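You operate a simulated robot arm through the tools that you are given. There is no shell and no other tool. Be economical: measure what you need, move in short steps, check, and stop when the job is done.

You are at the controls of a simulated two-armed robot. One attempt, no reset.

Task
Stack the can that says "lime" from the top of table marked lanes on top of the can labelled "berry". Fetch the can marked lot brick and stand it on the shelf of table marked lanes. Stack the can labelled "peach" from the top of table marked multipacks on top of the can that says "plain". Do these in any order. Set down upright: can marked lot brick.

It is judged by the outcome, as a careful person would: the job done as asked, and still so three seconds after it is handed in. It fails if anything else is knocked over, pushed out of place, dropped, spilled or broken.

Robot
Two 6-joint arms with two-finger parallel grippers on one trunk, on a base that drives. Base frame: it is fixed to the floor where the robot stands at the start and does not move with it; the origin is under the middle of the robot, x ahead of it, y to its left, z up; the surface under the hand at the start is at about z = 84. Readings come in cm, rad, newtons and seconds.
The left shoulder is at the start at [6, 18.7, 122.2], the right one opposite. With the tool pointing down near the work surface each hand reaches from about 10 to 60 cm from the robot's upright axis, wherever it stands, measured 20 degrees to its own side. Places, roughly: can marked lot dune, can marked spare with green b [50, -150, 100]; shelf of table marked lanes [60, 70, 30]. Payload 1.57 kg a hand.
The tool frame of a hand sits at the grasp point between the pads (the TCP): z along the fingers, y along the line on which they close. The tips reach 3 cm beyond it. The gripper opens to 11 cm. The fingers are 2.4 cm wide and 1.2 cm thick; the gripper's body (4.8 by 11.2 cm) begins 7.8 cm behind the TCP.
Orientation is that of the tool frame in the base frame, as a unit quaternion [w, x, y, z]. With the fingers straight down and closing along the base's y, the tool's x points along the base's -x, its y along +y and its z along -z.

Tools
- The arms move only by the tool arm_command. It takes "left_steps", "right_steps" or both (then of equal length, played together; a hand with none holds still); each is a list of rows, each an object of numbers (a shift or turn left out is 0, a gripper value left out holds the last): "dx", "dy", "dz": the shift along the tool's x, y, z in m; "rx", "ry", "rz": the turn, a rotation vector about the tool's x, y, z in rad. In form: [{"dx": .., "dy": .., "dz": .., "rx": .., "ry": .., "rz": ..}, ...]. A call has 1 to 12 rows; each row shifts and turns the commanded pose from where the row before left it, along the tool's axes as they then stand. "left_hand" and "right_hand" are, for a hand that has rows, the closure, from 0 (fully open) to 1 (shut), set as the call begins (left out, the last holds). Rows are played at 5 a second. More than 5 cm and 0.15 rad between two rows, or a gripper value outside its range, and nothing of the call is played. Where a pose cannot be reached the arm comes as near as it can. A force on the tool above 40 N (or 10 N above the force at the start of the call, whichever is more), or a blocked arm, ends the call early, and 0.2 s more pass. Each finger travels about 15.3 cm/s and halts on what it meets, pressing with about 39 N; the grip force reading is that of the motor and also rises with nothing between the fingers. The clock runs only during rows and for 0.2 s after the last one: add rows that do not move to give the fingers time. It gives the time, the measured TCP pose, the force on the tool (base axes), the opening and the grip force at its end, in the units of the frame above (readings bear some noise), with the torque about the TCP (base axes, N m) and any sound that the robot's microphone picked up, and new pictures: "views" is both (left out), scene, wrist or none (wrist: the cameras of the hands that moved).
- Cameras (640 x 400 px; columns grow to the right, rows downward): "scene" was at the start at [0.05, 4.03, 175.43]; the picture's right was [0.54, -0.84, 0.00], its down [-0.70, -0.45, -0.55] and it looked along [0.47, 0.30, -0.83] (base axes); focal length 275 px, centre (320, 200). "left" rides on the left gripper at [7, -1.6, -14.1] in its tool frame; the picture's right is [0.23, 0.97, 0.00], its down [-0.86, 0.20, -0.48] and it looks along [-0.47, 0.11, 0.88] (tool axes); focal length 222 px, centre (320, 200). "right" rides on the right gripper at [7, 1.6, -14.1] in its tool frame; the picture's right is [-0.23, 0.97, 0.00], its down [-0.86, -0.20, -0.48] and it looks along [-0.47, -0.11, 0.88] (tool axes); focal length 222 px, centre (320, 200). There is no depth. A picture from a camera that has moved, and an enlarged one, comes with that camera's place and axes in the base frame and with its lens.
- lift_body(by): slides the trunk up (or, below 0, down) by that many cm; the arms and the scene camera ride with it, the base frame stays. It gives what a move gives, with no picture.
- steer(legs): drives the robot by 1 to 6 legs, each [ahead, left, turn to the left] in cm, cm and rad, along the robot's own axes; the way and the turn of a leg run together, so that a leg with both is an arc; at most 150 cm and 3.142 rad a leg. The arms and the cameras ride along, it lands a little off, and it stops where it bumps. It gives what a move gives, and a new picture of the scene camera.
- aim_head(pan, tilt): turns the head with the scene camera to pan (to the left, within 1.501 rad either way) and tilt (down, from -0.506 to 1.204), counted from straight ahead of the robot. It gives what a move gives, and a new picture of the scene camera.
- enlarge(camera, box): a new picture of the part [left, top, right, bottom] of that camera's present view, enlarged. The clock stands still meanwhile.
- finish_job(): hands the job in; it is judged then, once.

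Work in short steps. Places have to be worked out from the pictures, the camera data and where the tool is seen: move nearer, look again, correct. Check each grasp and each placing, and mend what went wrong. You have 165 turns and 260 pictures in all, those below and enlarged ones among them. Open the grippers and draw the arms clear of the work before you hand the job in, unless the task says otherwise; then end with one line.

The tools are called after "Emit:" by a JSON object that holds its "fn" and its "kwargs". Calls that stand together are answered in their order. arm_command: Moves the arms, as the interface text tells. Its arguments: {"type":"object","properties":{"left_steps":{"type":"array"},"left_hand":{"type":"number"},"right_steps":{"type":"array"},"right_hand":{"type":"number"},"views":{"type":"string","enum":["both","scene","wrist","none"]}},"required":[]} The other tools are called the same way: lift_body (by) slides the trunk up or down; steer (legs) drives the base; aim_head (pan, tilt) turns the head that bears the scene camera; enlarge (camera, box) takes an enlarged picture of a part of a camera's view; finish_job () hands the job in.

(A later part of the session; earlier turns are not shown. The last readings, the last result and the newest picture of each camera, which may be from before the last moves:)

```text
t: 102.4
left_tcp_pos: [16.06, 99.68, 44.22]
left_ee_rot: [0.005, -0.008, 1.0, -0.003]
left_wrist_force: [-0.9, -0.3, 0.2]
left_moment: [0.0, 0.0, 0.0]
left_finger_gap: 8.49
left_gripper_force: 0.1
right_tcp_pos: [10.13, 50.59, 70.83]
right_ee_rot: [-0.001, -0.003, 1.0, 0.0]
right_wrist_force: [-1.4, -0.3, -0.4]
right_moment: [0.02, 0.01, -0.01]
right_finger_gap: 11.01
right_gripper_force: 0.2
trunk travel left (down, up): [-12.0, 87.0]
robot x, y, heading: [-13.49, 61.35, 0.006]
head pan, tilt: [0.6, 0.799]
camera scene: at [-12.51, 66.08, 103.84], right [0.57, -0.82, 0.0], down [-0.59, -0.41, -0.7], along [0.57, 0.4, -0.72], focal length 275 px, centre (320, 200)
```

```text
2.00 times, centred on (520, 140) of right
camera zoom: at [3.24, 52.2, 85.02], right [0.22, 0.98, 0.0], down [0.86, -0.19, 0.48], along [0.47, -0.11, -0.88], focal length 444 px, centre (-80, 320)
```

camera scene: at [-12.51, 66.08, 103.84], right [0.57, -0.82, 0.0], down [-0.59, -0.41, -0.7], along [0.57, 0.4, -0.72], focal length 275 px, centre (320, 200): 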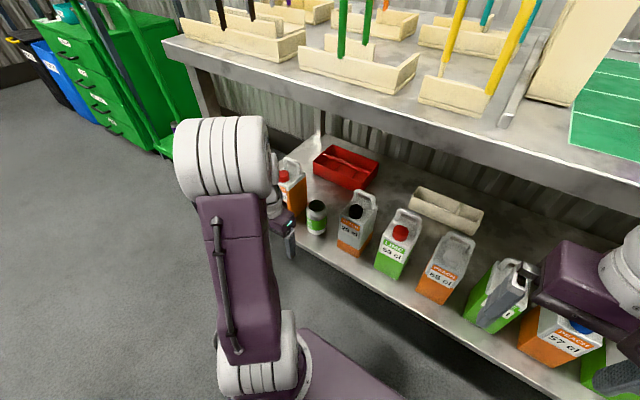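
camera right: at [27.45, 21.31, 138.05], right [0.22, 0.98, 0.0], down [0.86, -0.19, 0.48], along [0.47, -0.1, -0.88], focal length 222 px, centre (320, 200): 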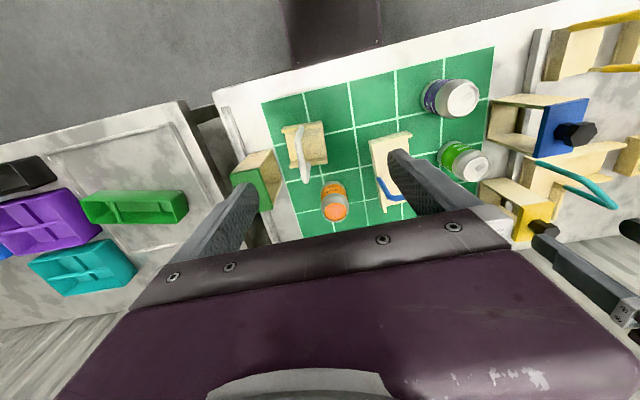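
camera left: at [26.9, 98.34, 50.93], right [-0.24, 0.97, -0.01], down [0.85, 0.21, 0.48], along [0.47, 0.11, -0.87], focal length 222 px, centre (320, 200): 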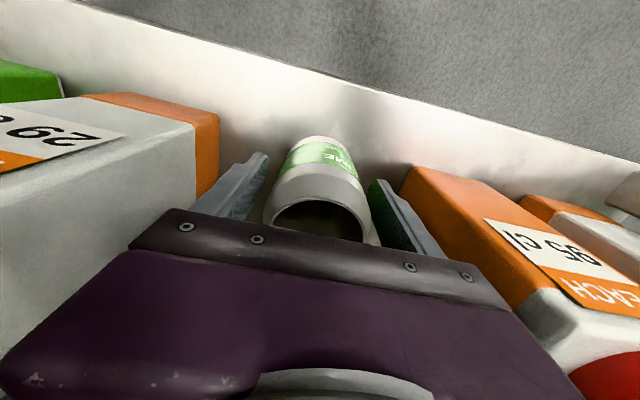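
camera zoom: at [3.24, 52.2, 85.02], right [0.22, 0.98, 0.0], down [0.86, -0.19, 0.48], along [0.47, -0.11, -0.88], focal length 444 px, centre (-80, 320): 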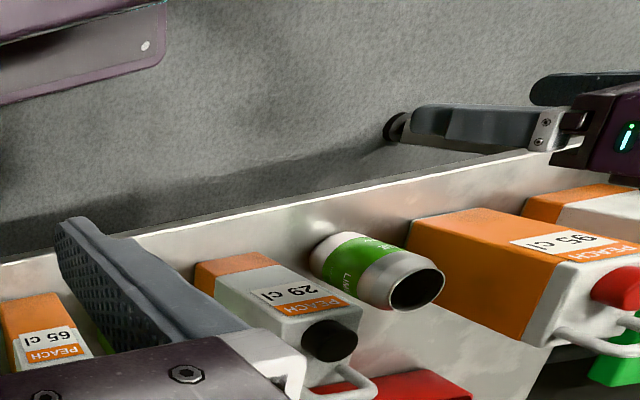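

The brick can stands upright on the shelf and the bottles are untouched. Next I back off and raise the trunk again for the peach job at the multipacks table.

Emit:
{"fn": "steer", "kwargs": {"legs": [[-18, 0, 0]]}}

Emit:
{"fn": "lift_body", "kwargs": {"by": 40}}

Emit:
{"fn": "lift_body", "kwargs": {"by": 33}}

Emit:
{"fn": "aim_head", "kwargs": {"pan": -0.8, "tilt": 0.5}}

```text
t: 103.9
left_tcp_pos: [-1.9, 99.62, 44.34]
left_ee_rot: [0.004, -0.007, 1.0, -0.003]
left_wrist_force: [-0.4, -0.2, 0.3]
left_moment: [-0.03, -0.01, 0.01]
left_finger_gap: 8.47
left_gripper_force: 0.2
right_tcp_pos: [-7.67, 50.45, 71.01]
right_ee_rot: [-0.001, -0.002, 1.0, 0.0]
right_wrist_force: [-0.8, -0.5, 0.5]
right_moment: [0.03, 0.01, 0.0]
right_finger_gap: 10.99
right_gripper_force: 0.1
trunk travel left (down, up): [-12.0, 87.0]
robot x, y, heading: [-30.95, 61.37, 0.005]
head pan, tilt: [0.6, 0.799]
camera scene: at [-30.36, 65.98, 103.85], right [0.57, -0.82, 0.0], down [-0.59, -0.41, -0.7], along [0.57, 0.4, -0.72], focal length 275 px, centre (320, 200)
```

scene: 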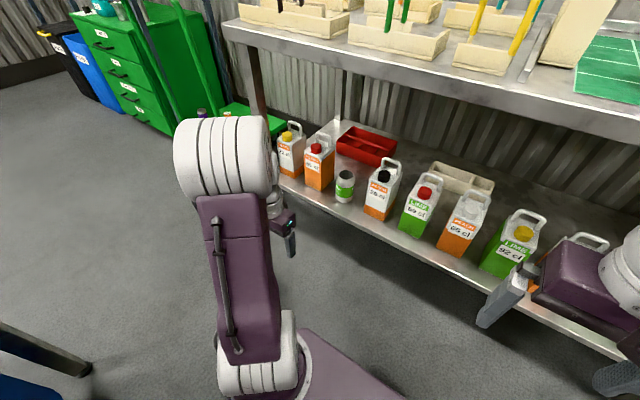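

```text
t: 107.8
left_tcp_pos: [-1.79, 99.79, 84.25]
left_ee_rot: [0.005, -0.008, 1.0, -0.002]
left_wrist_force: [-0.5, -0.3, 0.6]
left_moment: [0.02, 0.04, 0.01]
left_finger_gap: 8.46
left_gripper_force: 0.1
right_tcp_pos: [-7.75, 50.4, 110.98]
right_ee_rot: [0.0, -0.003, 1.0, 0.0]
right_wrist_force: [0.3, -0.1, 0.2]
right_moment: [-0.04, 0.01, -0.01]
right_finger_gap: 11.01
right_gripper_force: 0.0
trunk travel left (down, up): [-52.0, 47.0]
robot x, y, heading: [-31.14, 61.07, -0.003]
head pan, tilt: [0.6, 0.799]
```

```text
t: 111.0
left_tcp_pos: [-1.89, 99.51, 117.27]
left_ee_rot: [0.004, -0.007, 1.0, -0.003]
left_wrist_force: [0.1, 0.1, 0.5]
left_moment: [-0.02, -0.01, -0.01]
left_finger_gap: 8.46
left_gripper_force: 0.1
right_tcp_pos: [-7.7, 50.55, 143.92]
right_ee_rot: [0.0, -0.002, 1.0, 0.001]
right_wrist_force: [-0.5, -1.0, -0.4]
right_moment: [-0.01, 0.0, -0.03]
right_finger_gap: 11.01
right_gripper_force: 0.1
trunk travel left (down, up): [-85.0, 14.0]
robot x, y, heading: [-30.65, 61.14, 0.006]
head pan, tilt: [0.6, 0.799]
```

```text
t: 112.5
left_tcp_pos: [-1.87, 99.69, 117.31]
left_ee_rot: [0.004, -0.008, 1.0, -0.002]
left_wrist_force: [0.1, 0.5, 0.4]
left_moment: [0.01, 0.01, 0.0]
left_finger_gap: 8.49
left_gripper_force: 0.1
right_tcp_pos: [-7.71, 50.46, 143.91]
right_ee_rot: [0.0, -0.002, 1.0, -0.001]
right_wrist_force: [0.9, -0.3, 0.0]
right_moment: [0.01, 0.05, -0.01]
right_finger_gap: 10.98
right_gripper_force: 0.1
trunk travel left (down, up): [-85.0, 14.0]
robot x, y, heading: [-30.88, 61.38, 0.004]
head pan, tilt: [-0.799, 0.499]
camera scene: at [-30.59, 54.91, 179.44], right [-0.71, -0.7, 0.0], down [-0.34, 0.34, -0.88], along [0.62, -0.63, -0.48], focal length 275 px, centre (320, 200)
```

scene: 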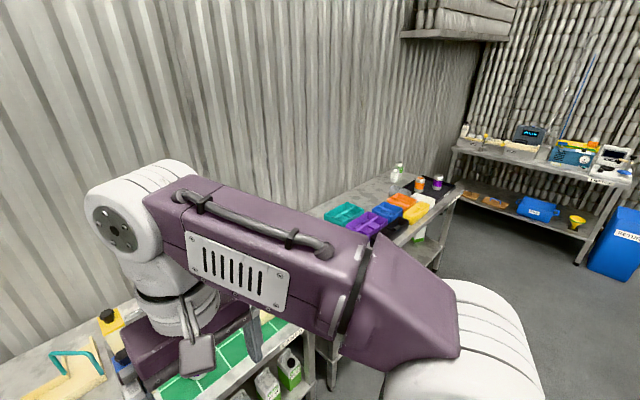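

I drive sideways to the right along the free aisle.

Emit:
{"fn": "steer", "kwargs": {"legs": [[0, -130, 0]]}}

```text
t: 119.0
left_tcp_pos: [-1.35, -29.88, 117.31]
left_ee_rot: [0.004, -0.003, 1.0, -0.002]
left_wrist_force: [-0.3, 0.0, 0.0]
left_moment: [0.01, 0.0, 0.02]
left_finger_gap: 8.47
left_gripper_force: 0.0
right_tcp_pos: [-7.81, -79.07, 144.12]
right_ee_rot: [0.0, 0.003, 1.0, 0.0]
right_wrist_force: [-0.3, 0.2, -0.4]
right_moment: [0.01, -0.03, -0.01]
right_finger_gap: 11.0
right_gripper_force: 0.0
trunk travel left (down, up): [-85.0, 14.0]
robot x, y, heading: [-30.89, -68.15, -0.005]
head pan, tilt: [-0.799, 0.499]
camera scene: at [-30.64, -74.29, 179.44], right [-0.72, -0.69, 0.0], down [-0.33, 0.34, -0.88], along [0.61, -0.63, -0.48], focal length 275 px, centre (320, 200)
```

scene: 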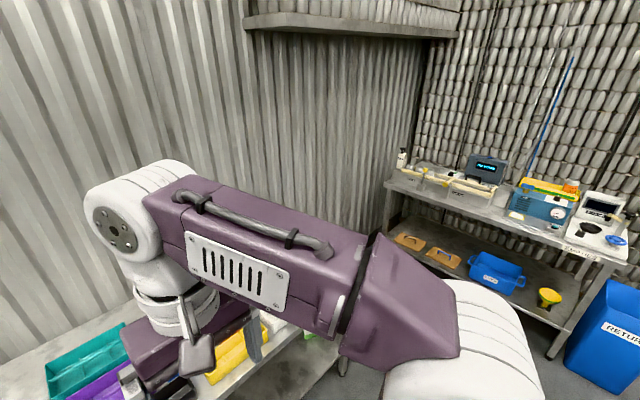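

Emit:
{"fn": "steer", "kwargs": {"legs": [[0, -130, 0], [0, 0, 1.576]]}}

Emit:
{"fn": "aim_head", "kwargs": {"pan": -0.5, "tilt": 0.6}}

```text
t: 129.4
left_tcp_pos: [-70.72, -168.93, 117.14]
left_ee_rot: [-0.005, 0.713, -0.701, -0.002]
left_wrist_force: [-0.3, -0.6, -0.4]
left_moment: [-0.01, -0.01, -0.02]
left_finger_gap: 8.5
left_gripper_force: 0.1
right_tcp_pos: [-21.58, -174.65, 143.94]
right_ee_rot: [0.0, 0.71, -0.705, 0.0]
right_wrist_force: [0.5, 0.1, -0.2]
right_moment: [0.01, 0.02, 0.01]
right_finger_gap: 11.01
right_gripper_force: 0.0
trunk travel left (down, up): [-85.0, 14.0]
robot x, y, heading: [-32.19, -198.15, 1.576]
head pan, tilt: [-0.799, 0.499]
camera scene: at [-25.62, -197.51, 179.44], right [0.7, -0.71, 0.0], down [-0.34, -0.34, -0.88], along [0.63, 0.62, -0.48], focal length 275 px, centre (320, 200)
```

scene: 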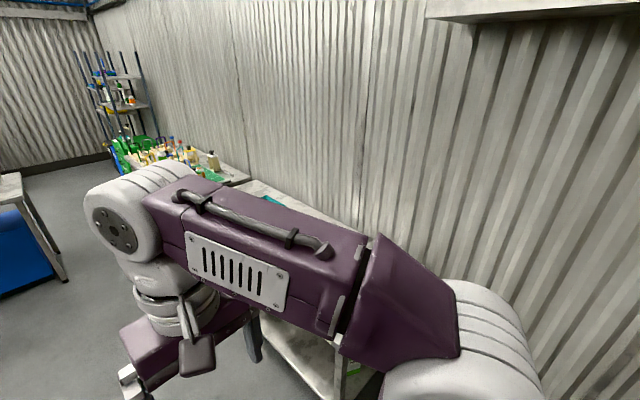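

```text
t: 130.2
left_tcp_pos: [-70.54, -168.87, 117.27]
left_ee_rot: [-0.005, 0.713, -0.701, -0.001]
left_wrist_force: [-0.2, -0.3, 0.1]
left_moment: [-0.01, 0.02, 0.01]
left_finger_gap: 8.5
left_gripper_force: 0.0
right_tcp_pos: [-21.5, -174.81, 143.94]
right_ee_rot: [0.0, 0.71, -0.705, 0.001]
right_wrist_force: [-0.6, -0.8, 0.5]
right_moment: [-0.02, 0.01, 0.0]
right_finger_gap: 11.0
right_gripper_force: 0.0
trunk travel left (down, up): [-85.0, 14.0]
robot x, y, heading: [-32.45, -198.29, 1.577]
head pan, tilt: [-0.499, 0.6]
camera scene: at [-27.94, -196.12, 178.54], right [0.88, -0.47, 0.0], down [-0.27, -0.5, -0.83], along [0.39, 0.73, -0.56], focal length 275 px, centre (320, 200)
```

scene: 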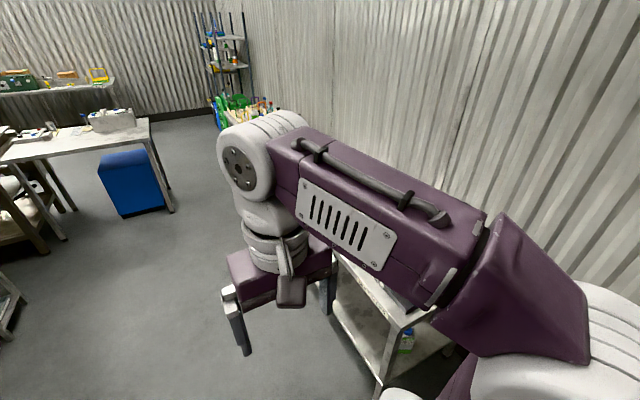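

Emit:
{"fn": "steer", "kwargs": {"legs": [[0, -45, -0.006]]}}

Emit:
{"fn": "aim_head", "kwargs": {"pan": 0.0, "tilt": 0.6}}

```text
t: 132.9
left_tcp_pos: [-26.16, -168.41, 117.22]
left_ee_rot: [-0.006, 0.711, -0.703, -0.001]
left_wrist_force: [-0.6, 0.0, -0.4]
left_moment: [-0.02, -0.02, 0.02]
left_finger_gap: 8.45
left_gripper_force: 0.1
right_tcp_pos: [22.89, -174.59, 144.01]
right_ee_rot: [0.0, 0.708, -0.706, 0.001]
right_wrist_force: [-0.2, -0.2, 0.3]
right_moment: [-0.02, -0.03, 0.0]
right_finger_gap: 11.02
right_gripper_force: 0.1
trunk travel left (down, up): [-85.0, 14.0]
robot x, y, heading: [11.88, -198.28, 1.575]
head pan, tilt: [-0.499, 0.6]
camera scene: at [16.36, -195.93, 178.54], right [0.88, -0.48, 0.0], down [-0.27, -0.5, -0.83], along [0.39, 0.73, -0.56], focal length 275 px, centre (320, 200)
```

scene: 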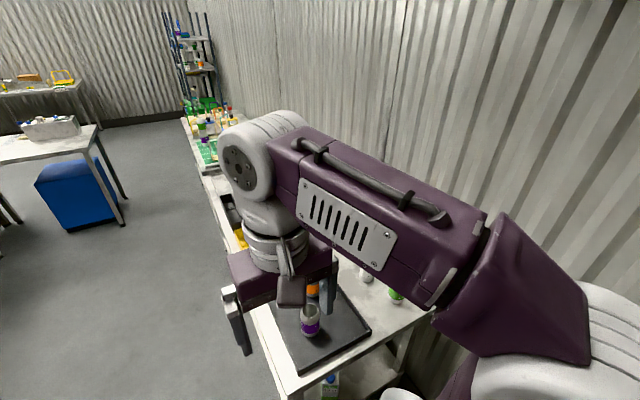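

```text
t: 133.9
left_tcp_pos: [-25.98, -168.51, 117.38]
left_ee_rot: [-0.004, 0.711, -0.703, -0.001]
left_wrist_force: [0.2, -0.2, -0.3]
left_moment: [-0.03, 0.03, 0.0]
left_finger_gap: 8.48
left_gripper_force: 0.1
right_tcp_pos: [23.17, -174.62, 144.1]
right_ee_rot: [0.0, 0.708, -0.707, 0.0]
right_wrist_force: [0.4, -0.1, -1.0]
right_moment: [0.01, 0.02, 0.01]
right_finger_gap: 11.01
right_gripper_force: 0.1
trunk travel left (down, up): [-85.0, 14.0]
robot x, y, heading: [12.12, -198.15, 1.566]
head pan, tilt: [0.0, 0.6]
camera scene: at [12.47, -194.88, 178.53], right [1.0, 0.0, 0.0], down [0.0, -0.56, -0.83], along [0.0, 0.83, -0.56], focal length 275 px, centre (320, 200)
```

scene: 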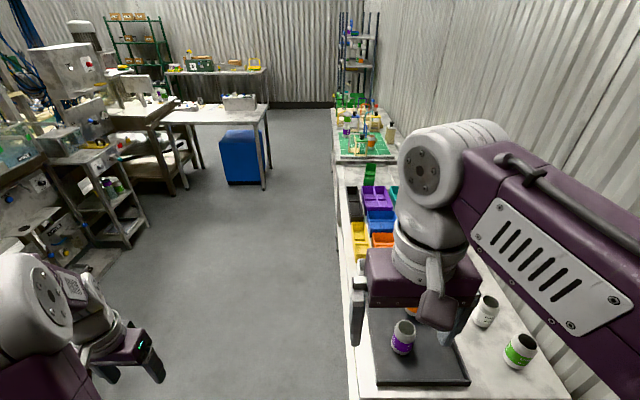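

Plain is at about [71.6, -134.6]. I look straight down to see how far the base projects in front.

Emit:
{"fn": "aim_head", "kwargs": {"pan": 0.0, "tilt": 1.2}}

```text
t: 134.9
left_tcp_pos: [-26.02, -168.51, 117.32]
left_ee_rot: [-0.005, 0.711, -0.703, -0.001]
left_wrist_force: [-0.4, 0.1, 0.0]
left_moment: [0.01, 0.0, 0.02]
left_finger_gap: 8.47
left_gripper_force: 0.1
right_tcp_pos: [23.05, -174.52, 143.96]
right_ee_rot: [0.001, 0.708, -0.706, 0.0]
right_wrist_force: [1.7, -0.2, 0.5]
right_moment: [-0.01, -0.01, 0.01]
right_finger_gap: 11.0
right_gripper_force: 0.2
trunk travel left (down, up): [-85.0, 14.0]
robot x, y, heading: [11.83, -197.86, 1.574]
head pan, tilt: [0.0, 1.201]
camera scene: at [12.37, -198.1, 174.08], right [1.0, 0.0, 0.0], down [0.0, -0.93, -0.36], along [0.0, 0.36, -0.93], focal length 275 px, centre (320, 200)
```

scene: 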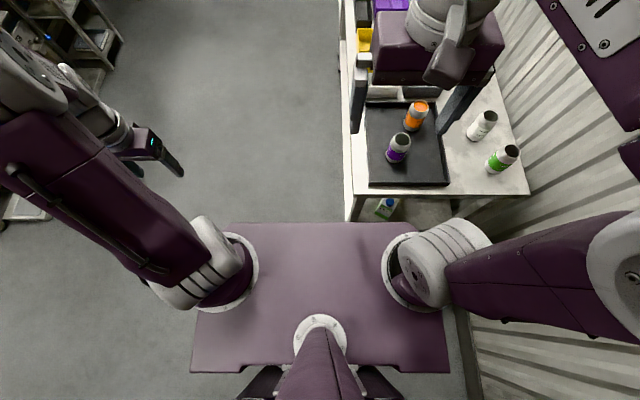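

This gives clean positions: peach [46.6, -132.9], plain [70.9, -136.4], berry [38.6, -146.4], lime spare [75.4, -150.4], table end y≈-160.6. I move to about (39, -187), keeping the clearance known to be safe.

Emit:
{"fn": "steer", "kwargs": {"legs": [[0, -27, 0], [11, 0, 0]]}}

```text
t: 137.6
left_tcp_pos: [1.61, -157.91, 117.54]
left_ee_rot: [-0.006, 0.712, -0.702, -0.002]
left_wrist_force: [-0.9, 0.8, -0.6]
left_moment: [0.04, 0.01, 0.0]
left_finger_gap: 8.47
left_gripper_force: 0.0
right_tcp_pos: [50.93, -163.97, 143.99]
right_ee_rot: [-0.001, 0.708, -0.706, -0.001]
right_wrist_force: [0.8, -0.7, 0.0]
right_moment: [0.05, 0.03, -0.03]
right_finger_gap: 11.0
right_gripper_force: 0.1
trunk travel left (down, up): [-85.0, 14.0]
robot x, y, heading: [39.87, -187.19, 1.574]
head pan, tilt: [0.0, 1.201]
camera scene: at [40.23, -187.65, 174.07], right [1.0, 0.0, 0.0], down [0.0, -0.93, -0.36], along [0.0, 0.36, -0.93], focal length 275 px, centre (320, 200)
```

scene: 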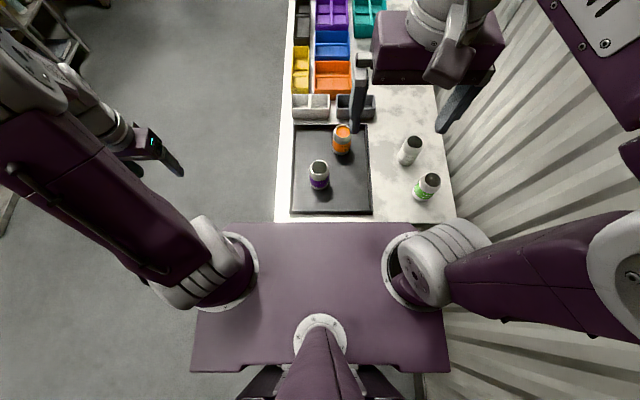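

I move the right hand over the peach can.

Emit:
{"fn": "arm_command", "kwargs": {"right_steps": [{"dx": -0.0375, "dy": 0.004, "dz": 0.03}, {"dx": -0.0375, "dy": 0.004, "dz": 0.03}, {"dx": -0.0375, "dy": 0.004, "dz": 0.03}, {"dx": -0.0375, "dy": 0.004, "dz": 0.03}, {"dx": -0.0375, "dy": 0.004, "dz": 0.03}, {"dx": -0.0375, "dy": 0.004, "dz": 0.03}, {"dx": -0.0375, "dy": 0.004, "dz": 0.03}, {"dx": -0.0375, "dy": 0.004, "dz": 0.03}, {}], "right_hand": 0.2, "views": "both"}}

```text
t: 139.6
left_tcp_pos: [1.71, -157.66, 117.22]
left_ee_rot: [-0.005, 0.712, -0.702, -0.001]
left_wrist_force: [-0.3, -0.3, 0.2]
left_moment: [0.01, 0.03, 0.03]
left_finger_gap: 8.49
left_gripper_force: 0.1
right_tcp_pos: [47.35, -133.7, 120.0]
right_ee_rot: [0.001, 0.709, -0.706, 0.0]
right_wrist_force: [-0.2, 0.3, -0.2]
right_moment: [0.01, -0.03, -0.02]
right_finger_gap: 8.79
right_gripper_force: 0.1
trunk travel left (down, up): [-85.0, 14.0]
robot x, y, heading: [40.28, -187.2, 1.569]
head pan, tilt: [0.0, 1.201]
camera scene: at [40.15, -187.25, 174.07], right [1.0, 0.0, 0.0], down [0.0, -0.93, -0.36], along [0.0, 0.36, -0.93], focal length 275 px, centre (320, 200)
camera right: at [45.84, -140.63, 134.03], right [-0.97, 0.22, 0.0], down [0.2, 0.86, 0.48], along [0.11, 0.47, -0.88], focal length 222 px, centre (320, 200)
```

scene: 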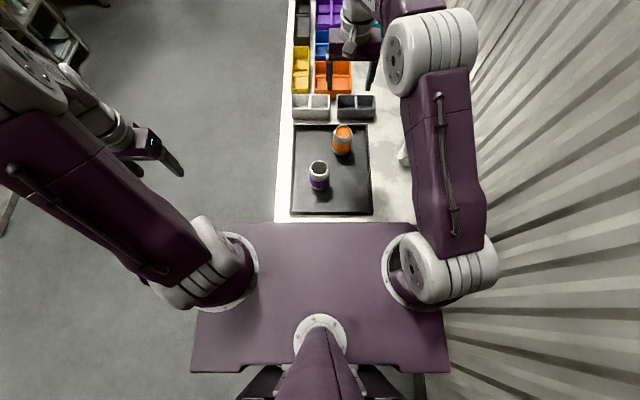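
right: 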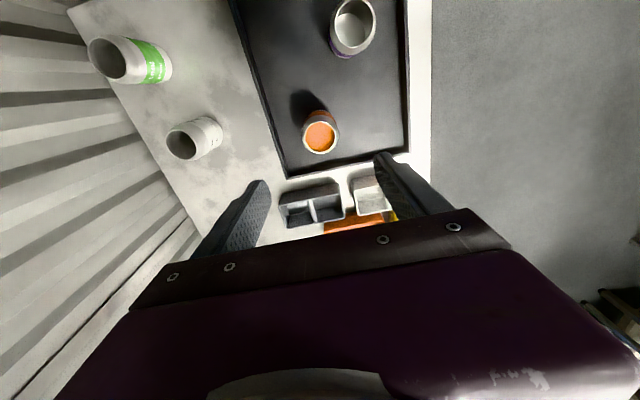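

Peach top is at [47.8, -132.2]. I correct and descend part way.

Emit:
{"fn": "arm_command", "kwargs": {"right_steps": [{"dx": -0.014, "dy": -0.004}, {"dz": 0.045}, {"dz": 0.045}, {"dz": 0.045}, {"dz": 0.04}, {}], "views": "wrist"}}

Emit:
{"fn": "enlarge", "kwargs": {"camera": "right", "box": [230, 80, 430, 230]}}

```text
t: 141.0
left_tcp_pos: [1.69, -157.69, 117.24]
left_ee_rot: [-0.004, 0.712, -0.702, -0.001]
left_wrist_force: [-0.5, 0.0, 0.5]
left_moment: [-0.01, 0.01, 0.03]
left_finger_gap: 8.47
left_gripper_force: 0.1
right_tcp_pos: [47.99, -132.37, 102.33]
right_ee_rot: [0.0, 0.708, -0.706, -0.001]
right_wrist_force: [-0.3, 0.0, -0.6]
right_moment: [-0.02, -0.03, 0.01]
right_finger_gap: 8.81
right_gripper_force: 0.0
trunk travel left (down, up): [-85.0, 14.0]
robot x, y, heading: [39.86, -187.11, 1.575]
head pan, tilt: [0.0, 1.201]
camera right: at [46.49, -139.28, 116.38], right [-0.97, 0.22, 0.0], down [0.2, 0.86, 0.48], along [0.11, 0.47, -0.88], focal length 222 px, centre (320, 200)
```

right: 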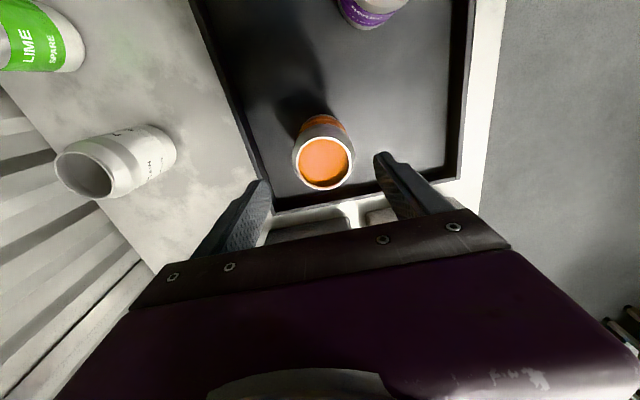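

```text
2.67 times, centred on (330, 155) of right
camera zoom: at [46.49, -139.28, 116.38], right [-0.97, 0.22, 0.0], down [0.2, 0.86, 0.48], along [0.11, 0.47, -0.88], focal length 592 px, centre (293, 320)
```

zoom: 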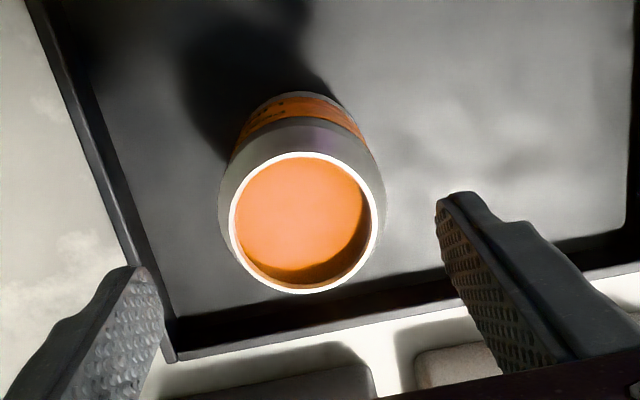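

The peach can is full nearly to the brim, so I'll move gently from here. I go down and grip.

Emit:
{"fn": "arm_command", "kwargs": {"right_steps": [{"dx": -0.003, "dy": 0.002, "dz": 0.03}, {"dz": 0.03}, {"dz": 0.03}, {"dz": 0.022}, {}], "views": "wrist"}}

Emit:
{"fn": "arm_command", "kwargs": {"right_steps": [{}, {}, {}, {}], "right_hand": 1, "views": "wrist"}}

```text
t: 142.2
left_tcp_pos: [1.67, -157.72, 117.24]
left_ee_rot: [-0.005, 0.712, -0.702, -0.002]
left_wrist_force: [0.0, 0.4, 0.3]
left_moment: [-0.03, 0.01, -0.01]
left_finger_gap: 8.47
left_gripper_force: 0.1
right_tcp_pos: [47.82, -131.93, 91.11]
right_ee_rot: [0.0, 0.708, -0.706, 0.0]
right_wrist_force: [-0.8, -0.3, -1.0]
right_moment: [0.0, 0.01, 0.02]
right_finger_gap: 8.79
right_gripper_force: 0.0
trunk travel left (down, up): [-85.0, 14.0]
robot x, y, heading: [40.08, -186.9, 1.576]
head pan, tilt: [0.0, 1.201]
camera right: at [46.33, -138.84, 105.22], right [-0.97, 0.22, 0.0], down [0.2, 0.86, 0.48], along [0.11, 0.47, -0.88], focal length 222 px, centre (320, 200)
```

right: 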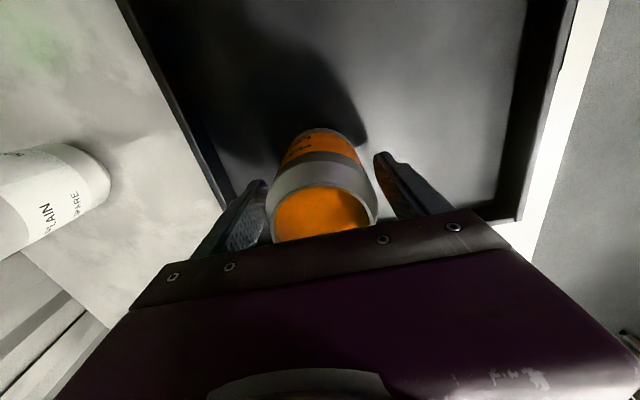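

```text
t: 143.2
left_tcp_pos: [1.66, -157.61, 117.23]
left_ee_rot: [-0.004, 0.712, -0.702, -0.002]
left_wrist_force: [0.7, 0.0, 0.5]
left_moment: [0.01, -0.01, -0.01]
left_finger_gap: 8.46
left_gripper_force: 0.0
right_tcp_pos: [47.76, -131.9, 91.18]
right_ee_rot: [0.0, 0.709, -0.705, 0.0]
right_wrist_force: [-1.7, -0.2, 1.2]
right_moment: [-0.06, 0.18, 0.04]
right_finger_gap: 6.53
right_gripper_force: 38.6
trunk travel left (down, up): [-85.0, 14.0]
robot x, y, heading: [39.83, -186.91, 1.574]
head pan, tilt: [0.0, 1.201]
camera right: at [46.32, -138.84, 105.24], right [-0.97, 0.22, 0.0], down [0.2, 0.86, 0.48], along [0.11, 0.47, -0.88], focal length 222 px, centre (320, 200)
```

right: 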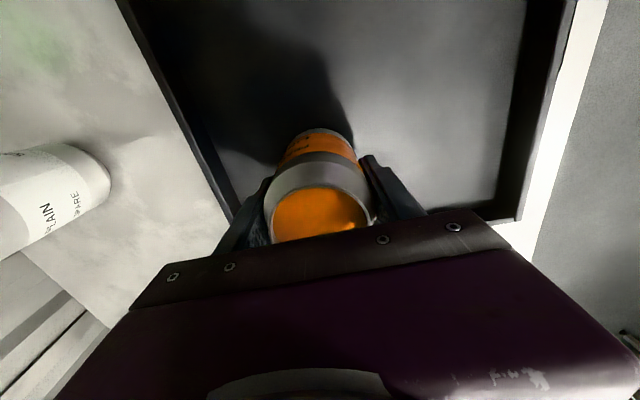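

Gripped. I lift slowly.

Emit:
{"fn": "arm_command", "kwargs": {"right_steps": [{"dz": -0.006}, {"dz": -0.012}, {"dz": -0.018}, {"dz": -0.02}, {"dz": -0.02}, {"dz": -0.02}, {"dz": -0.02}, {"dz": -0.02}, {"dz": -0.02}, {"dz": -0.014}, {"dz": -0.008}, {"dz": -0.004}], "views": "both"}}

```text
t: 145.8
left_tcp_pos: [1.58, -157.71, 117.27]
left_ee_rot: [-0.004, 0.712, -0.702, 0.0]
left_wrist_force: [-0.6, 0.8, -1.4]
left_moment: [0.02, 0.0, 0.0]
left_finger_gap: 8.45
left_gripper_force: 0.2
right_tcp_pos: [47.78, -131.93, 109.54]
right_ee_rot: [0.0, 0.709, -0.706, 0.0]
right_wrist_force: [0.0, -0.2, -3.3]
right_moment: [0.01, 0.0, 0.01]
right_finger_gap: 6.55
right_gripper_force: 38.6
trunk travel left (down, up): [-85.0, 14.0]
robot x, y, heading: [39.93, -187.03, 1.573]
head pan, tilt: [0.0, 1.201]
camera scene: at [40.14, -187.1, 174.07], right [1.0, 0.0, 0.0], down [0.0, -0.93, -0.36], along [0.0, 0.36, -0.93], focal length 275 px, centre (320, 200)
camera right: at [46.3, -138.86, 123.59], right [-0.97, 0.22, 0.0], down [0.2, 0.86, 0.48], along [0.11, 0.47, -0.88], focal length 222 px, centre (320, 200)
```

scene: 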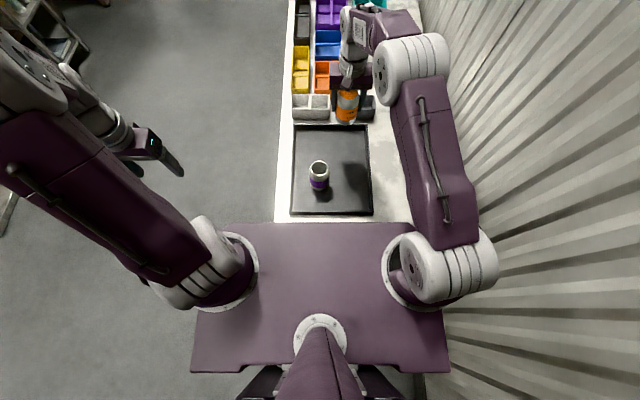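
right: 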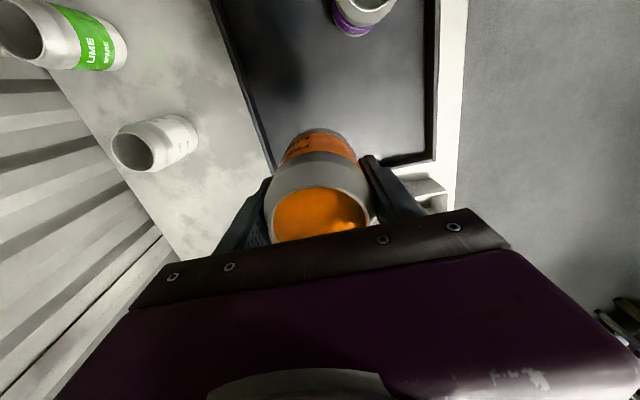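

I carry it slowly sideways toward the plain can.

Emit:
{"fn": "arm_command", "kwargs": {"right_steps": [{"dy": -0.006, "dx": 0.0015}, {"dy": -0.012, "dx": 0.003}, {"dy": -0.018, "dx": 0.0045}, {"dy": -0.018, "dx": 0.0045}, {"dy": -0.018, "dx": 0.0045}, {"dy": -0.018, "dx": 0.0045}, {"dy": -0.018, "dx": 0.0045}, {"dy": -0.018, "dx": 0.0045}, {"dy": -0.018, "dx": 0.0045}, {"dy": -0.018, "dx": 0.0045}, {"dy": -0.012, "dx": 0.003}, {"dy": -0.006, "dx": 0.0015}], "views": "both"}}

```text
t: 148.4
left_tcp_pos: [1.85, -157.56, 117.37]
left_ee_rot: [-0.004, 0.712, -0.702, -0.001]
left_wrist_force: [0.2, -1.1, 0.2]
left_moment: [0.0, -0.04, -0.04]
left_finger_gap: 8.49
left_gripper_force: 0.0
right_tcp_pos: [65.91, -136.25, 109.46]
right_ee_rot: [0.0, 0.709, -0.705, 0.001]
right_wrist_force: [0.1, 0.7, -3.8]
right_moment: [-0.01, -0.01, 0.01]
right_finger_gap: 6.53
right_gripper_force: 38.7
trunk travel left (down, up): [-85.0, 14.0]
robot x, y, heading: [40.06, -187.06, 1.576]
head pan, tilt: [0.0, 1.201]
camera scene: at [40.17, -187.1, 174.07], right [1.0, 0.0, 0.0], down [0.0, -0.93, -0.36], along [0.0, 0.36, -0.93], focal length 275 px, centre (320, 200)
camera right: at [64.38, -143.12, 123.56], right [-0.97, 0.22, 0.0], down [0.2, 0.86, 0.48], along [0.11, 0.47, -0.88], focal length 222 px, centre (320, 200)
```

scene: 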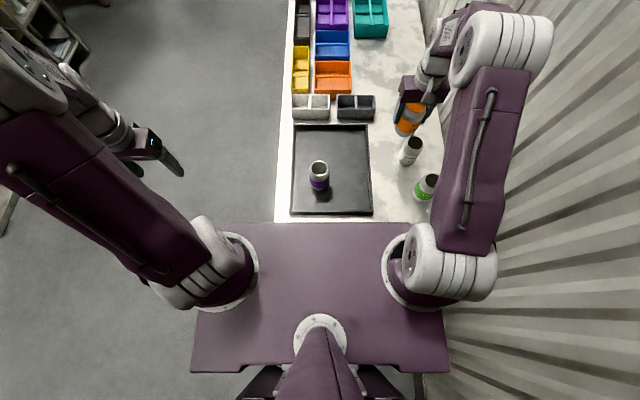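
right: 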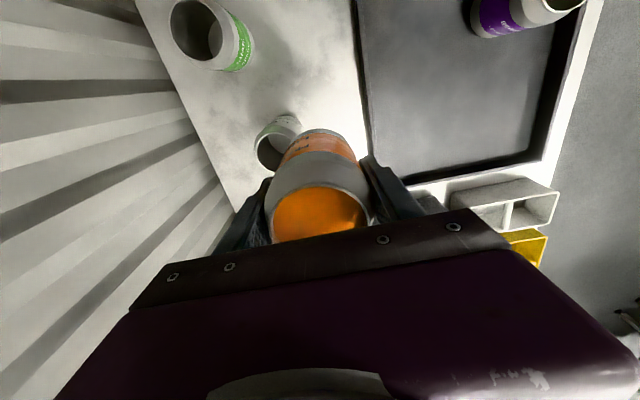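

The right elbow is getting close to the wall, so I check where the wall is.

Emit:
{"fn": "aim_head", "kwargs": {"pan": -1.3, "tilt": 0.9}}

Emit:
{"fn": "aim_head", "kwargs": {"pan": -0.5, "tilt": 0.9}}

```text
t: 149.9
left_tcp_pos: [1.78, -157.51, 117.19]
left_ee_rot: [-0.004, 0.713, -0.702, -0.001]
left_wrist_force: [0.1, -0.3, 0.7]
left_moment: [0.01, -0.03, -0.01]
left_finger_gap: 8.47
left_gripper_force: 0.1
right_tcp_pos: [65.9, -136.21, 109.57]
right_ee_rot: [-0.001, 0.708, -0.707, 0.0]
right_wrist_force: [0.1, -0.2, -3.8]
right_moment: [0.01, -0.01, -0.01]
right_finger_gap: 6.51
right_gripper_force: 39.4
trunk travel left (down, up): [-85.0, 14.0]
robot x, y, heading: [40.0, -186.73, 1.57]
head pan, tilt: [-1.3, 0.901]
camera scene: at [47.45, -190.63, 176.05], right [0.27, -0.96, 0.0], down [-0.75, -0.21, -0.62], along [0.6, 0.17, -0.78], focal length 275 px, centre (320, 200)
```

scene: 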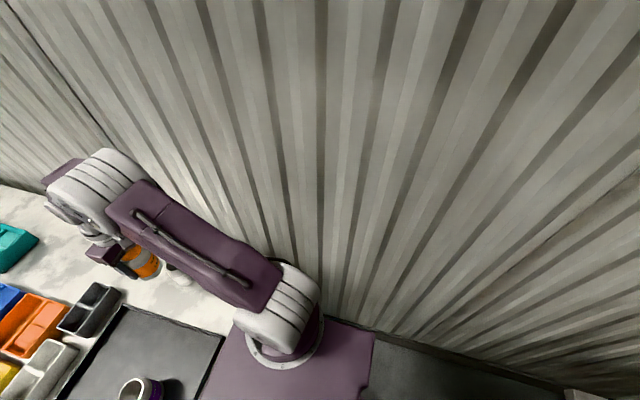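

```text
t: 151.0
left_tcp_pos: [1.82, -157.56, 117.36]
left_ee_rot: [-0.004, 0.712, -0.702, 0.0]
left_wrist_force: [0.1, 0.1, -0.1]
left_moment: [-0.01, 0.04, 0.0]
left_finger_gap: 8.46
left_gripper_force: 0.0
right_tcp_pos: [65.87, -136.22, 109.4]
right_ee_rot: [0.0, 0.709, -0.705, 0.0]
right_wrist_force: [-0.2, -0.5, -3.4]
right_moment: [0.01, -0.02, 0.02]
right_finger_gap: 6.53
right_gripper_force: 39.0
trunk travel left (down, up): [-85.0, 14.0]
robot x, y, heading: [39.97, -186.92, 1.577]
head pan, tilt: [-0.499, 0.901]
camera scene: at [43.79, -186.05, 176.05], right [0.88, -0.48, 0.0], down [-0.37, -0.69, -0.62], along [0.3, 0.55, -0.78], focal length 275 px, centre (320, 200)
```

scene: 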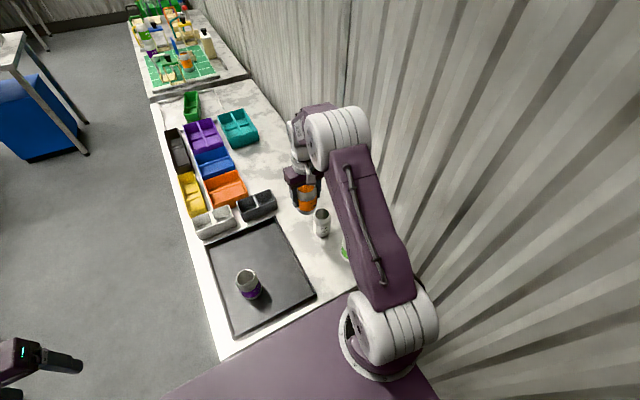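

The wall is about 10 cm beyond the elbow, so there is room. Plain is consistently at [71.9, -136.0], and I move over it.

Emit:
{"fn": "arm_command", "kwargs": {"right_steps": [{"dy": -0.005}, {"dy": -0.01, "dx": -0.001}, {"dy": -0.015, "dx": -0.001}, {"dy": -0.015}, {"dy": -0.01}, {"dy": -0.005}, {}], "views": "both"}}

Emit:
{"fn": "enlarge", "kwargs": {"camera": "scene", "box": [270, 130, 390, 250]}}

Emit:
{"fn": "enlarge", "kwargs": {"camera": "right", "box": [220, 60, 420, 240]}}

```text
t: 152.6
left_tcp_pos: [1.82, -157.57, 117.23]
left_ee_rot: [-0.005, 0.712, -0.702, 0.0]
left_wrist_force: [-0.2, -0.1, 0.9]
left_moment: [-0.01, 0.01, 0.01]
left_finger_gap: 8.47
left_gripper_force: 0.1
right_tcp_pos: [71.96, -136.14, 109.41]
right_ee_rot: [0.0, 0.709, -0.706, 0.0]
right_wrist_force: [0.7, 0.3, -3.5]
right_moment: [-0.02, 0.01, -0.03]
right_finger_gap: 6.53
right_gripper_force: 39.2
trunk travel left (down, up): [-85.0, 14.0]
robot x, y, heading: [39.88, -187.0, 1.576]
head pan, tilt: [-0.499, 0.901]
camera scene: at [43.78, -186.04, 176.05], right [0.88, -0.48, 0.0], down [-0.37, -0.69, -0.62], along [0.3, 0.55, -0.78], focal length 275 px, centre (320, 200)
camera right: at [70.35, -142.97, 123.57], right [-0.97, 0.22, 0.0], down [0.2, 0.86, 0.48], along [0.11, 0.47, -0.88], focal length 222 px, centre (320, 200)
```

scene: 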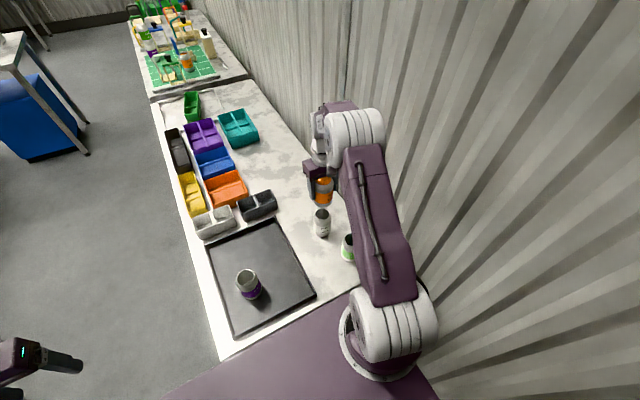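
right: 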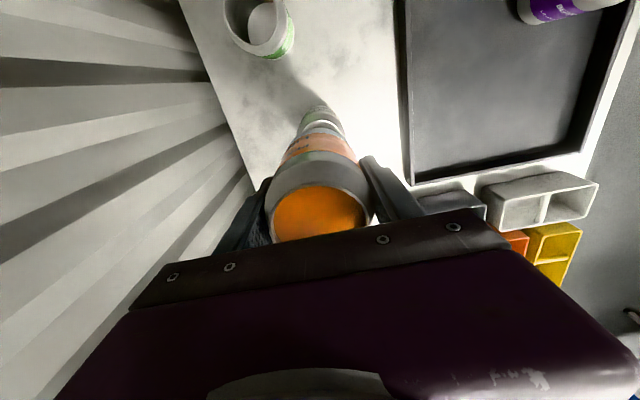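

```text
3.33 times, centred on (330, 190) of scene
camera zoom: at [43.78, -186.04, 176.05], right [0.88, -0.48, 0.0], down [-0.37, -0.69, -0.62], along [0.3, 0.55, -0.78], focal length 917 px, centre (287, 233)
```

zoom: 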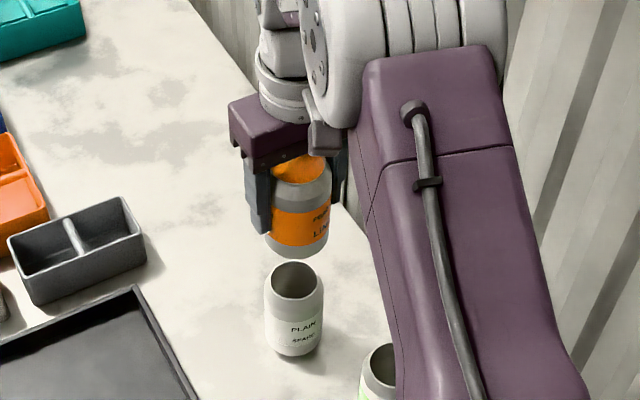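

```text
2.22 times, centred on (320, 150) of right
camera zoom: at [70.35, -142.97, 123.57], right [-0.97, 0.22, 0.0], down [0.2, 0.86, 0.48], along [0.11, 0.47, -0.88], focal length 494 px, centre (320, 311)
```

zoom: 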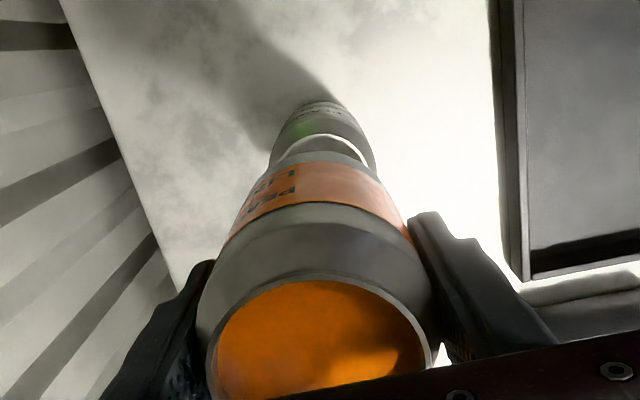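

All views agree within 3 mm. I lower slowly and then feel for contact.

Emit:
{"fn": "arm_command", "kwargs": {"right_steps": [{"dz": 0.005, "dx": -0.0015}, {"dz": 0.01}, {"dz": 0.012}, {"dz": 0.012}, {"dz": 0.01}, {"dz": 0.006}, {"dz": 0.004}, {}], "views": "none"}}

Emit:
{"fn": "enlarge", "kwargs": {"camera": "scene", "box": [270, 150, 390, 250]}}

Emit:
{"fn": "enlarge", "kwargs": {"camera": "right", "box": [220, 60, 420, 240]}}

```text
t: 154.4
left_tcp_pos: [1.76, -157.64, 117.27]
left_ee_rot: [-0.004, 0.712, -0.702, 0.0]
left_wrist_force: [-0.1, 0.6, 0.2]
left_moment: [0.01, -0.02, -0.03]
left_finger_gap: 8.49
left_gripper_force: 0.0
right_tcp_pos: [71.76, -135.83, 103.53]
right_ee_rot: [-0.001, 0.708, -0.706, 0.0]
right_wrist_force: [-0.3, 0.0, -2.3]
right_moment: [0.02, 0.01, 0.0]
right_finger_gap: 6.56
right_gripper_force: 39.6
trunk travel left (down, up): [-85.0, 14.0]
robot x, y, heading: [39.74, -186.92, 1.572]
head pan, tilt: [-0.499, 0.901]
```

```text
4.00 times, centred on (330, 200) of scene
camera zoom: at [43.79, -186.04, 176.05], right [0.88, -0.48, 0.0], down [-0.37, -0.69, -0.62], along [0.3, 0.55, -0.78], focal length 1100 px, centre (280, 200)
```

zoom: 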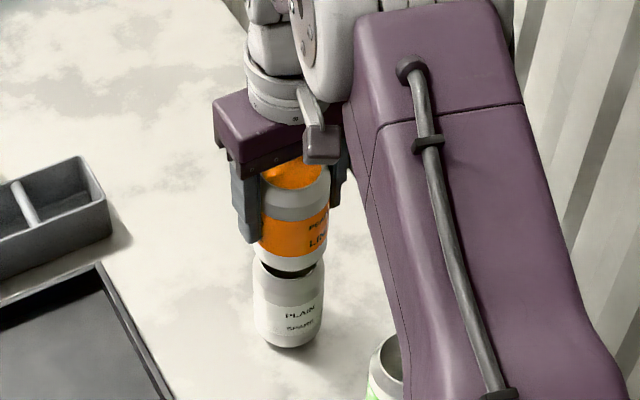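

```text
2.22 times, centred on (320, 150) of right
camera zoom: at [70.33, -142.83, 117.65], right [-0.97, 0.22, 0.0], down [0.2, 0.86, 0.48], along [0.11, 0.47, -0.88], focal length 494 px, centre (320, 311)
```

zoom: 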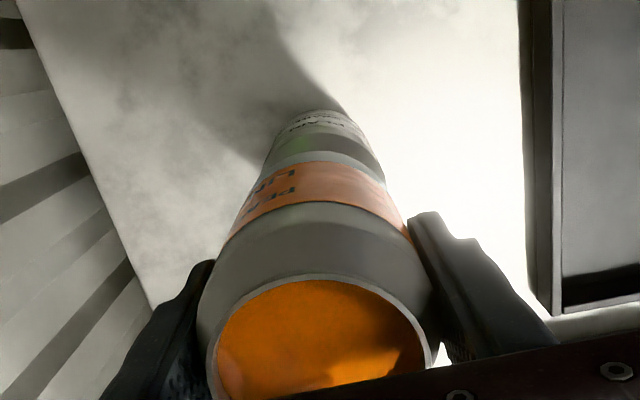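

Emit:
{"fn": "enlarge", "kwargs": {"camera": "scene", "box": [305, 190, 345, 240]}}

```text
8.00 times, centred on (325, 215) of scene
camera zoom: at [43.79, -186.04, 176.05], right [0.88, -0.48, 0.0], down [-0.37, -0.69, -0.62], along [0.3, 0.55, -0.78], focal length 2200 px, centre (280, 80)
```

zoom: 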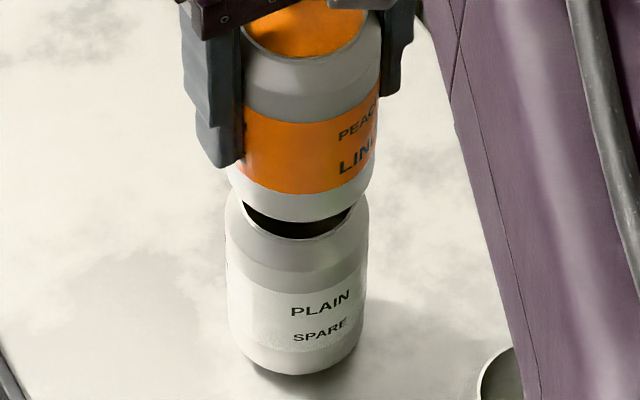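

The offset is about 2 mm. I correct it and step down to contact.

Emit:
{"fn": "arm_command", "kwargs": {"right_steps": [{"dy": 0.002, "dz": 0.002}, {"dz": 0.003}, {"dz": 0.003}, {}], "views": "none"}}

Emit:
{"fn": "arm_command", "kwargs": {"right_steps": [{"dz": 0.002}, {"dz": 0.002}, {}], "views": "none"}}

```text
t: 155.4
left_tcp_pos: [1.72, -157.59, 117.29]
left_ee_rot: [-0.004, 0.712, -0.702, 0.0]
left_wrist_force: [-0.1, -0.2, -0.4]
left_moment: [-0.01, -0.01, 0.01]
left_finger_gap: 8.45
left_gripper_force: 0.1
right_tcp_pos: [71.58, -135.99, 102.61]
right_ee_rot: [0.0, 0.709, -0.706, 0.0]
right_wrist_force: [0.0, 0.1, -3.4]
right_moment: [0.0, 0.02, 0.01]
right_finger_gap: 6.52
right_gripper_force: 39.0
trunk travel left (down, up): [-85.0, 14.0]
robot x, y, heading: [40.18, -187.0, 1.576]
head pan, tilt: [-0.499, 0.901]
```

```text
t: 156.2
left_tcp_pos: [1.74, -157.63, 117.31]
left_ee_rot: [-0.004, 0.712, -0.702, -0.001]
left_wrist_force: [0.6, -0.2, 0.7]
left_moment: [0.02, -0.02, 0.0]
left_finger_gap: 8.47
left_gripper_force: 0.1
right_tcp_pos: [71.62, -135.98, 102.55]
right_ee_rot: [-0.001, 0.709, -0.706, -0.001]
right_wrist_force: [0.4, 0.1, 5.7]
right_moment: [0.03, 0.0, 0.01]
right_finger_gap: 6.53
right_gripper_force: 38.5
trunk travel left (down, up): [-85.0, 14.0]
robot x, y, heading: [40.28, -186.99, 1.575]
head pan, tilt: [-0.499, 0.901]
```

Light contact. I open the fingers slightly.

Emit:
{"fn": "arm_command", "kwargs": {"right_steps": [{}, {}, {}], "right_hand": 0.22, "views": "wrist"}}

Emit:
{"fn": "enlarge", "kwargs": {"camera": "scene", "box": [295, 170, 355, 240]}}

```text
t: 157.0
left_tcp_pos: [1.73, -157.61, 117.3]
left_ee_rot: [-0.005, 0.712, -0.702, -0.002]
left_wrist_force: [-0.4, 0.5, 1.2]
left_moment: [0.01, 0.0, 0.03]
left_finger_gap: 8.47
left_gripper_force: 0.0
right_tcp_pos: [71.53, -136.0, 102.33]
right_ee_rot: [0.0, 0.709, -0.706, 0.0]
right_wrist_force: [-0.9, -0.4, 0.2]
right_moment: [0.0, -0.03, 0.01]
right_finger_gap: 8.55
right_gripper_force: 0.1
trunk travel left (down, up): [-85.0, 14.0]
robot x, y, heading: [40.1, -186.71, 1.572]
head pan, tilt: [-0.499, 0.901]
camera right: at [70.09, -142.9, 116.46], right [-0.97, 0.22, 0.0], down [0.2, 0.86, 0.48], along [0.11, 0.47, -0.88], focal length 222 px, centre (320, 200)
```

right: 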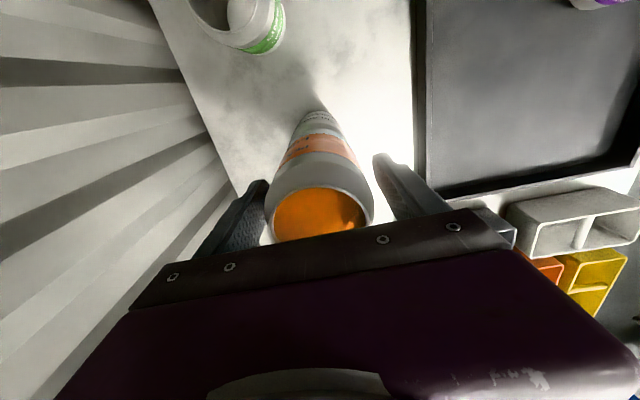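

```text
5.71 times, centred on (325, 205) of scene
camera zoom: at [43.75, -186.1, 176.05], right [0.88, -0.48, 0.0], down [-0.37, -0.69, -0.62], along [0.3, 0.55, -0.78], focal length 1571 px, centre (291, 171)
```

zoom: 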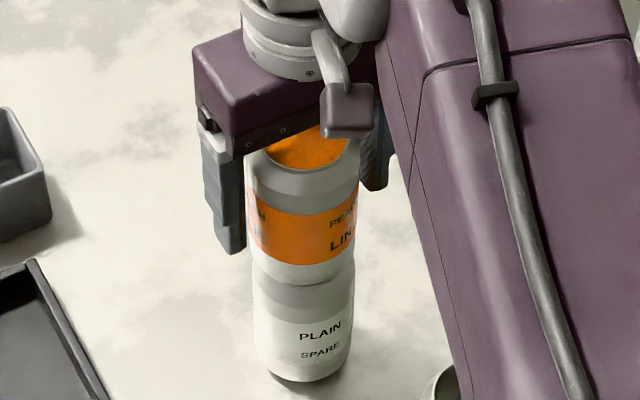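

The peach can stands squarely on plain. I withdraw straight up, slowly at first.

Emit:
{"fn": "arm_command", "kwargs": {"right_steps": [{"dz": -0.01}, {"dz": -0.02}, {"dz": -0.03}, {"dz": -0.03}, {"dz": -0.04}, {"dz": -0.04}, {"dz": -0.04}, {}], "right_hand": 0.2, "views": "both"}}

```text
t: 158.8
left_tcp_pos: [1.79, -157.49, 117.28]
left_ee_rot: [-0.005, 0.712, -0.702, -0.001]
left_wrist_force: [-0.6, -0.3, -0.3]
left_moment: [0.01, -0.01, -0.03]
left_finger_gap: 8.48
left_gripper_force: 0.0
right_tcp_pos: [71.48, -135.96, 123.27]
right_ee_rot: [-0.001, 0.709, -0.705, 0.001]
right_wrist_force: [0.4, 0.4, 0.0]
right_moment: [0.0, -0.03, 0.01]
right_finger_gap: 8.78
right_gripper_force: 0.0
trunk travel left (down, up): [-85.0, 14.0]
robot x, y, heading: [40.38, -187.16, 1.571]
head pan, tilt: [-0.499, 0.901]
camera scene: at [43.77, -186.08, 176.05], right [0.88, -0.48, 0.0], down [-0.37, -0.69, -0.62], along [0.3, 0.55, -0.78], focal length 275 px, centre (320, 200)
camera right: at [69.87, -142.85, 137.39], right [-0.97, 0.22, 0.0], down [0.2, 0.86, 0.48], along [0.11, 0.47, -0.88], focal length 222 px, centre (320, 200)
```

scene: 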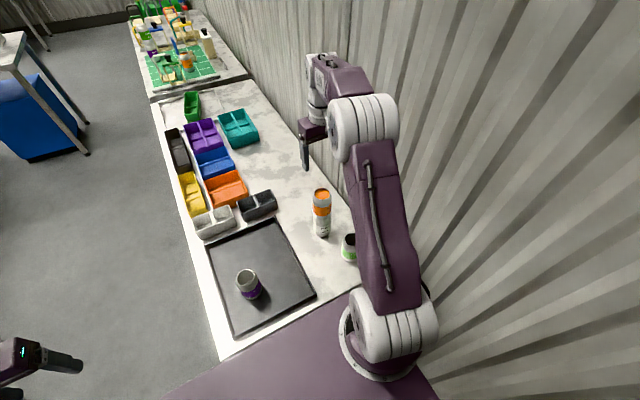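
right: 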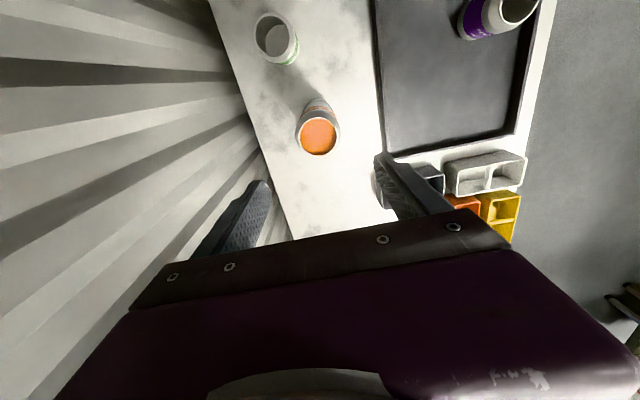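

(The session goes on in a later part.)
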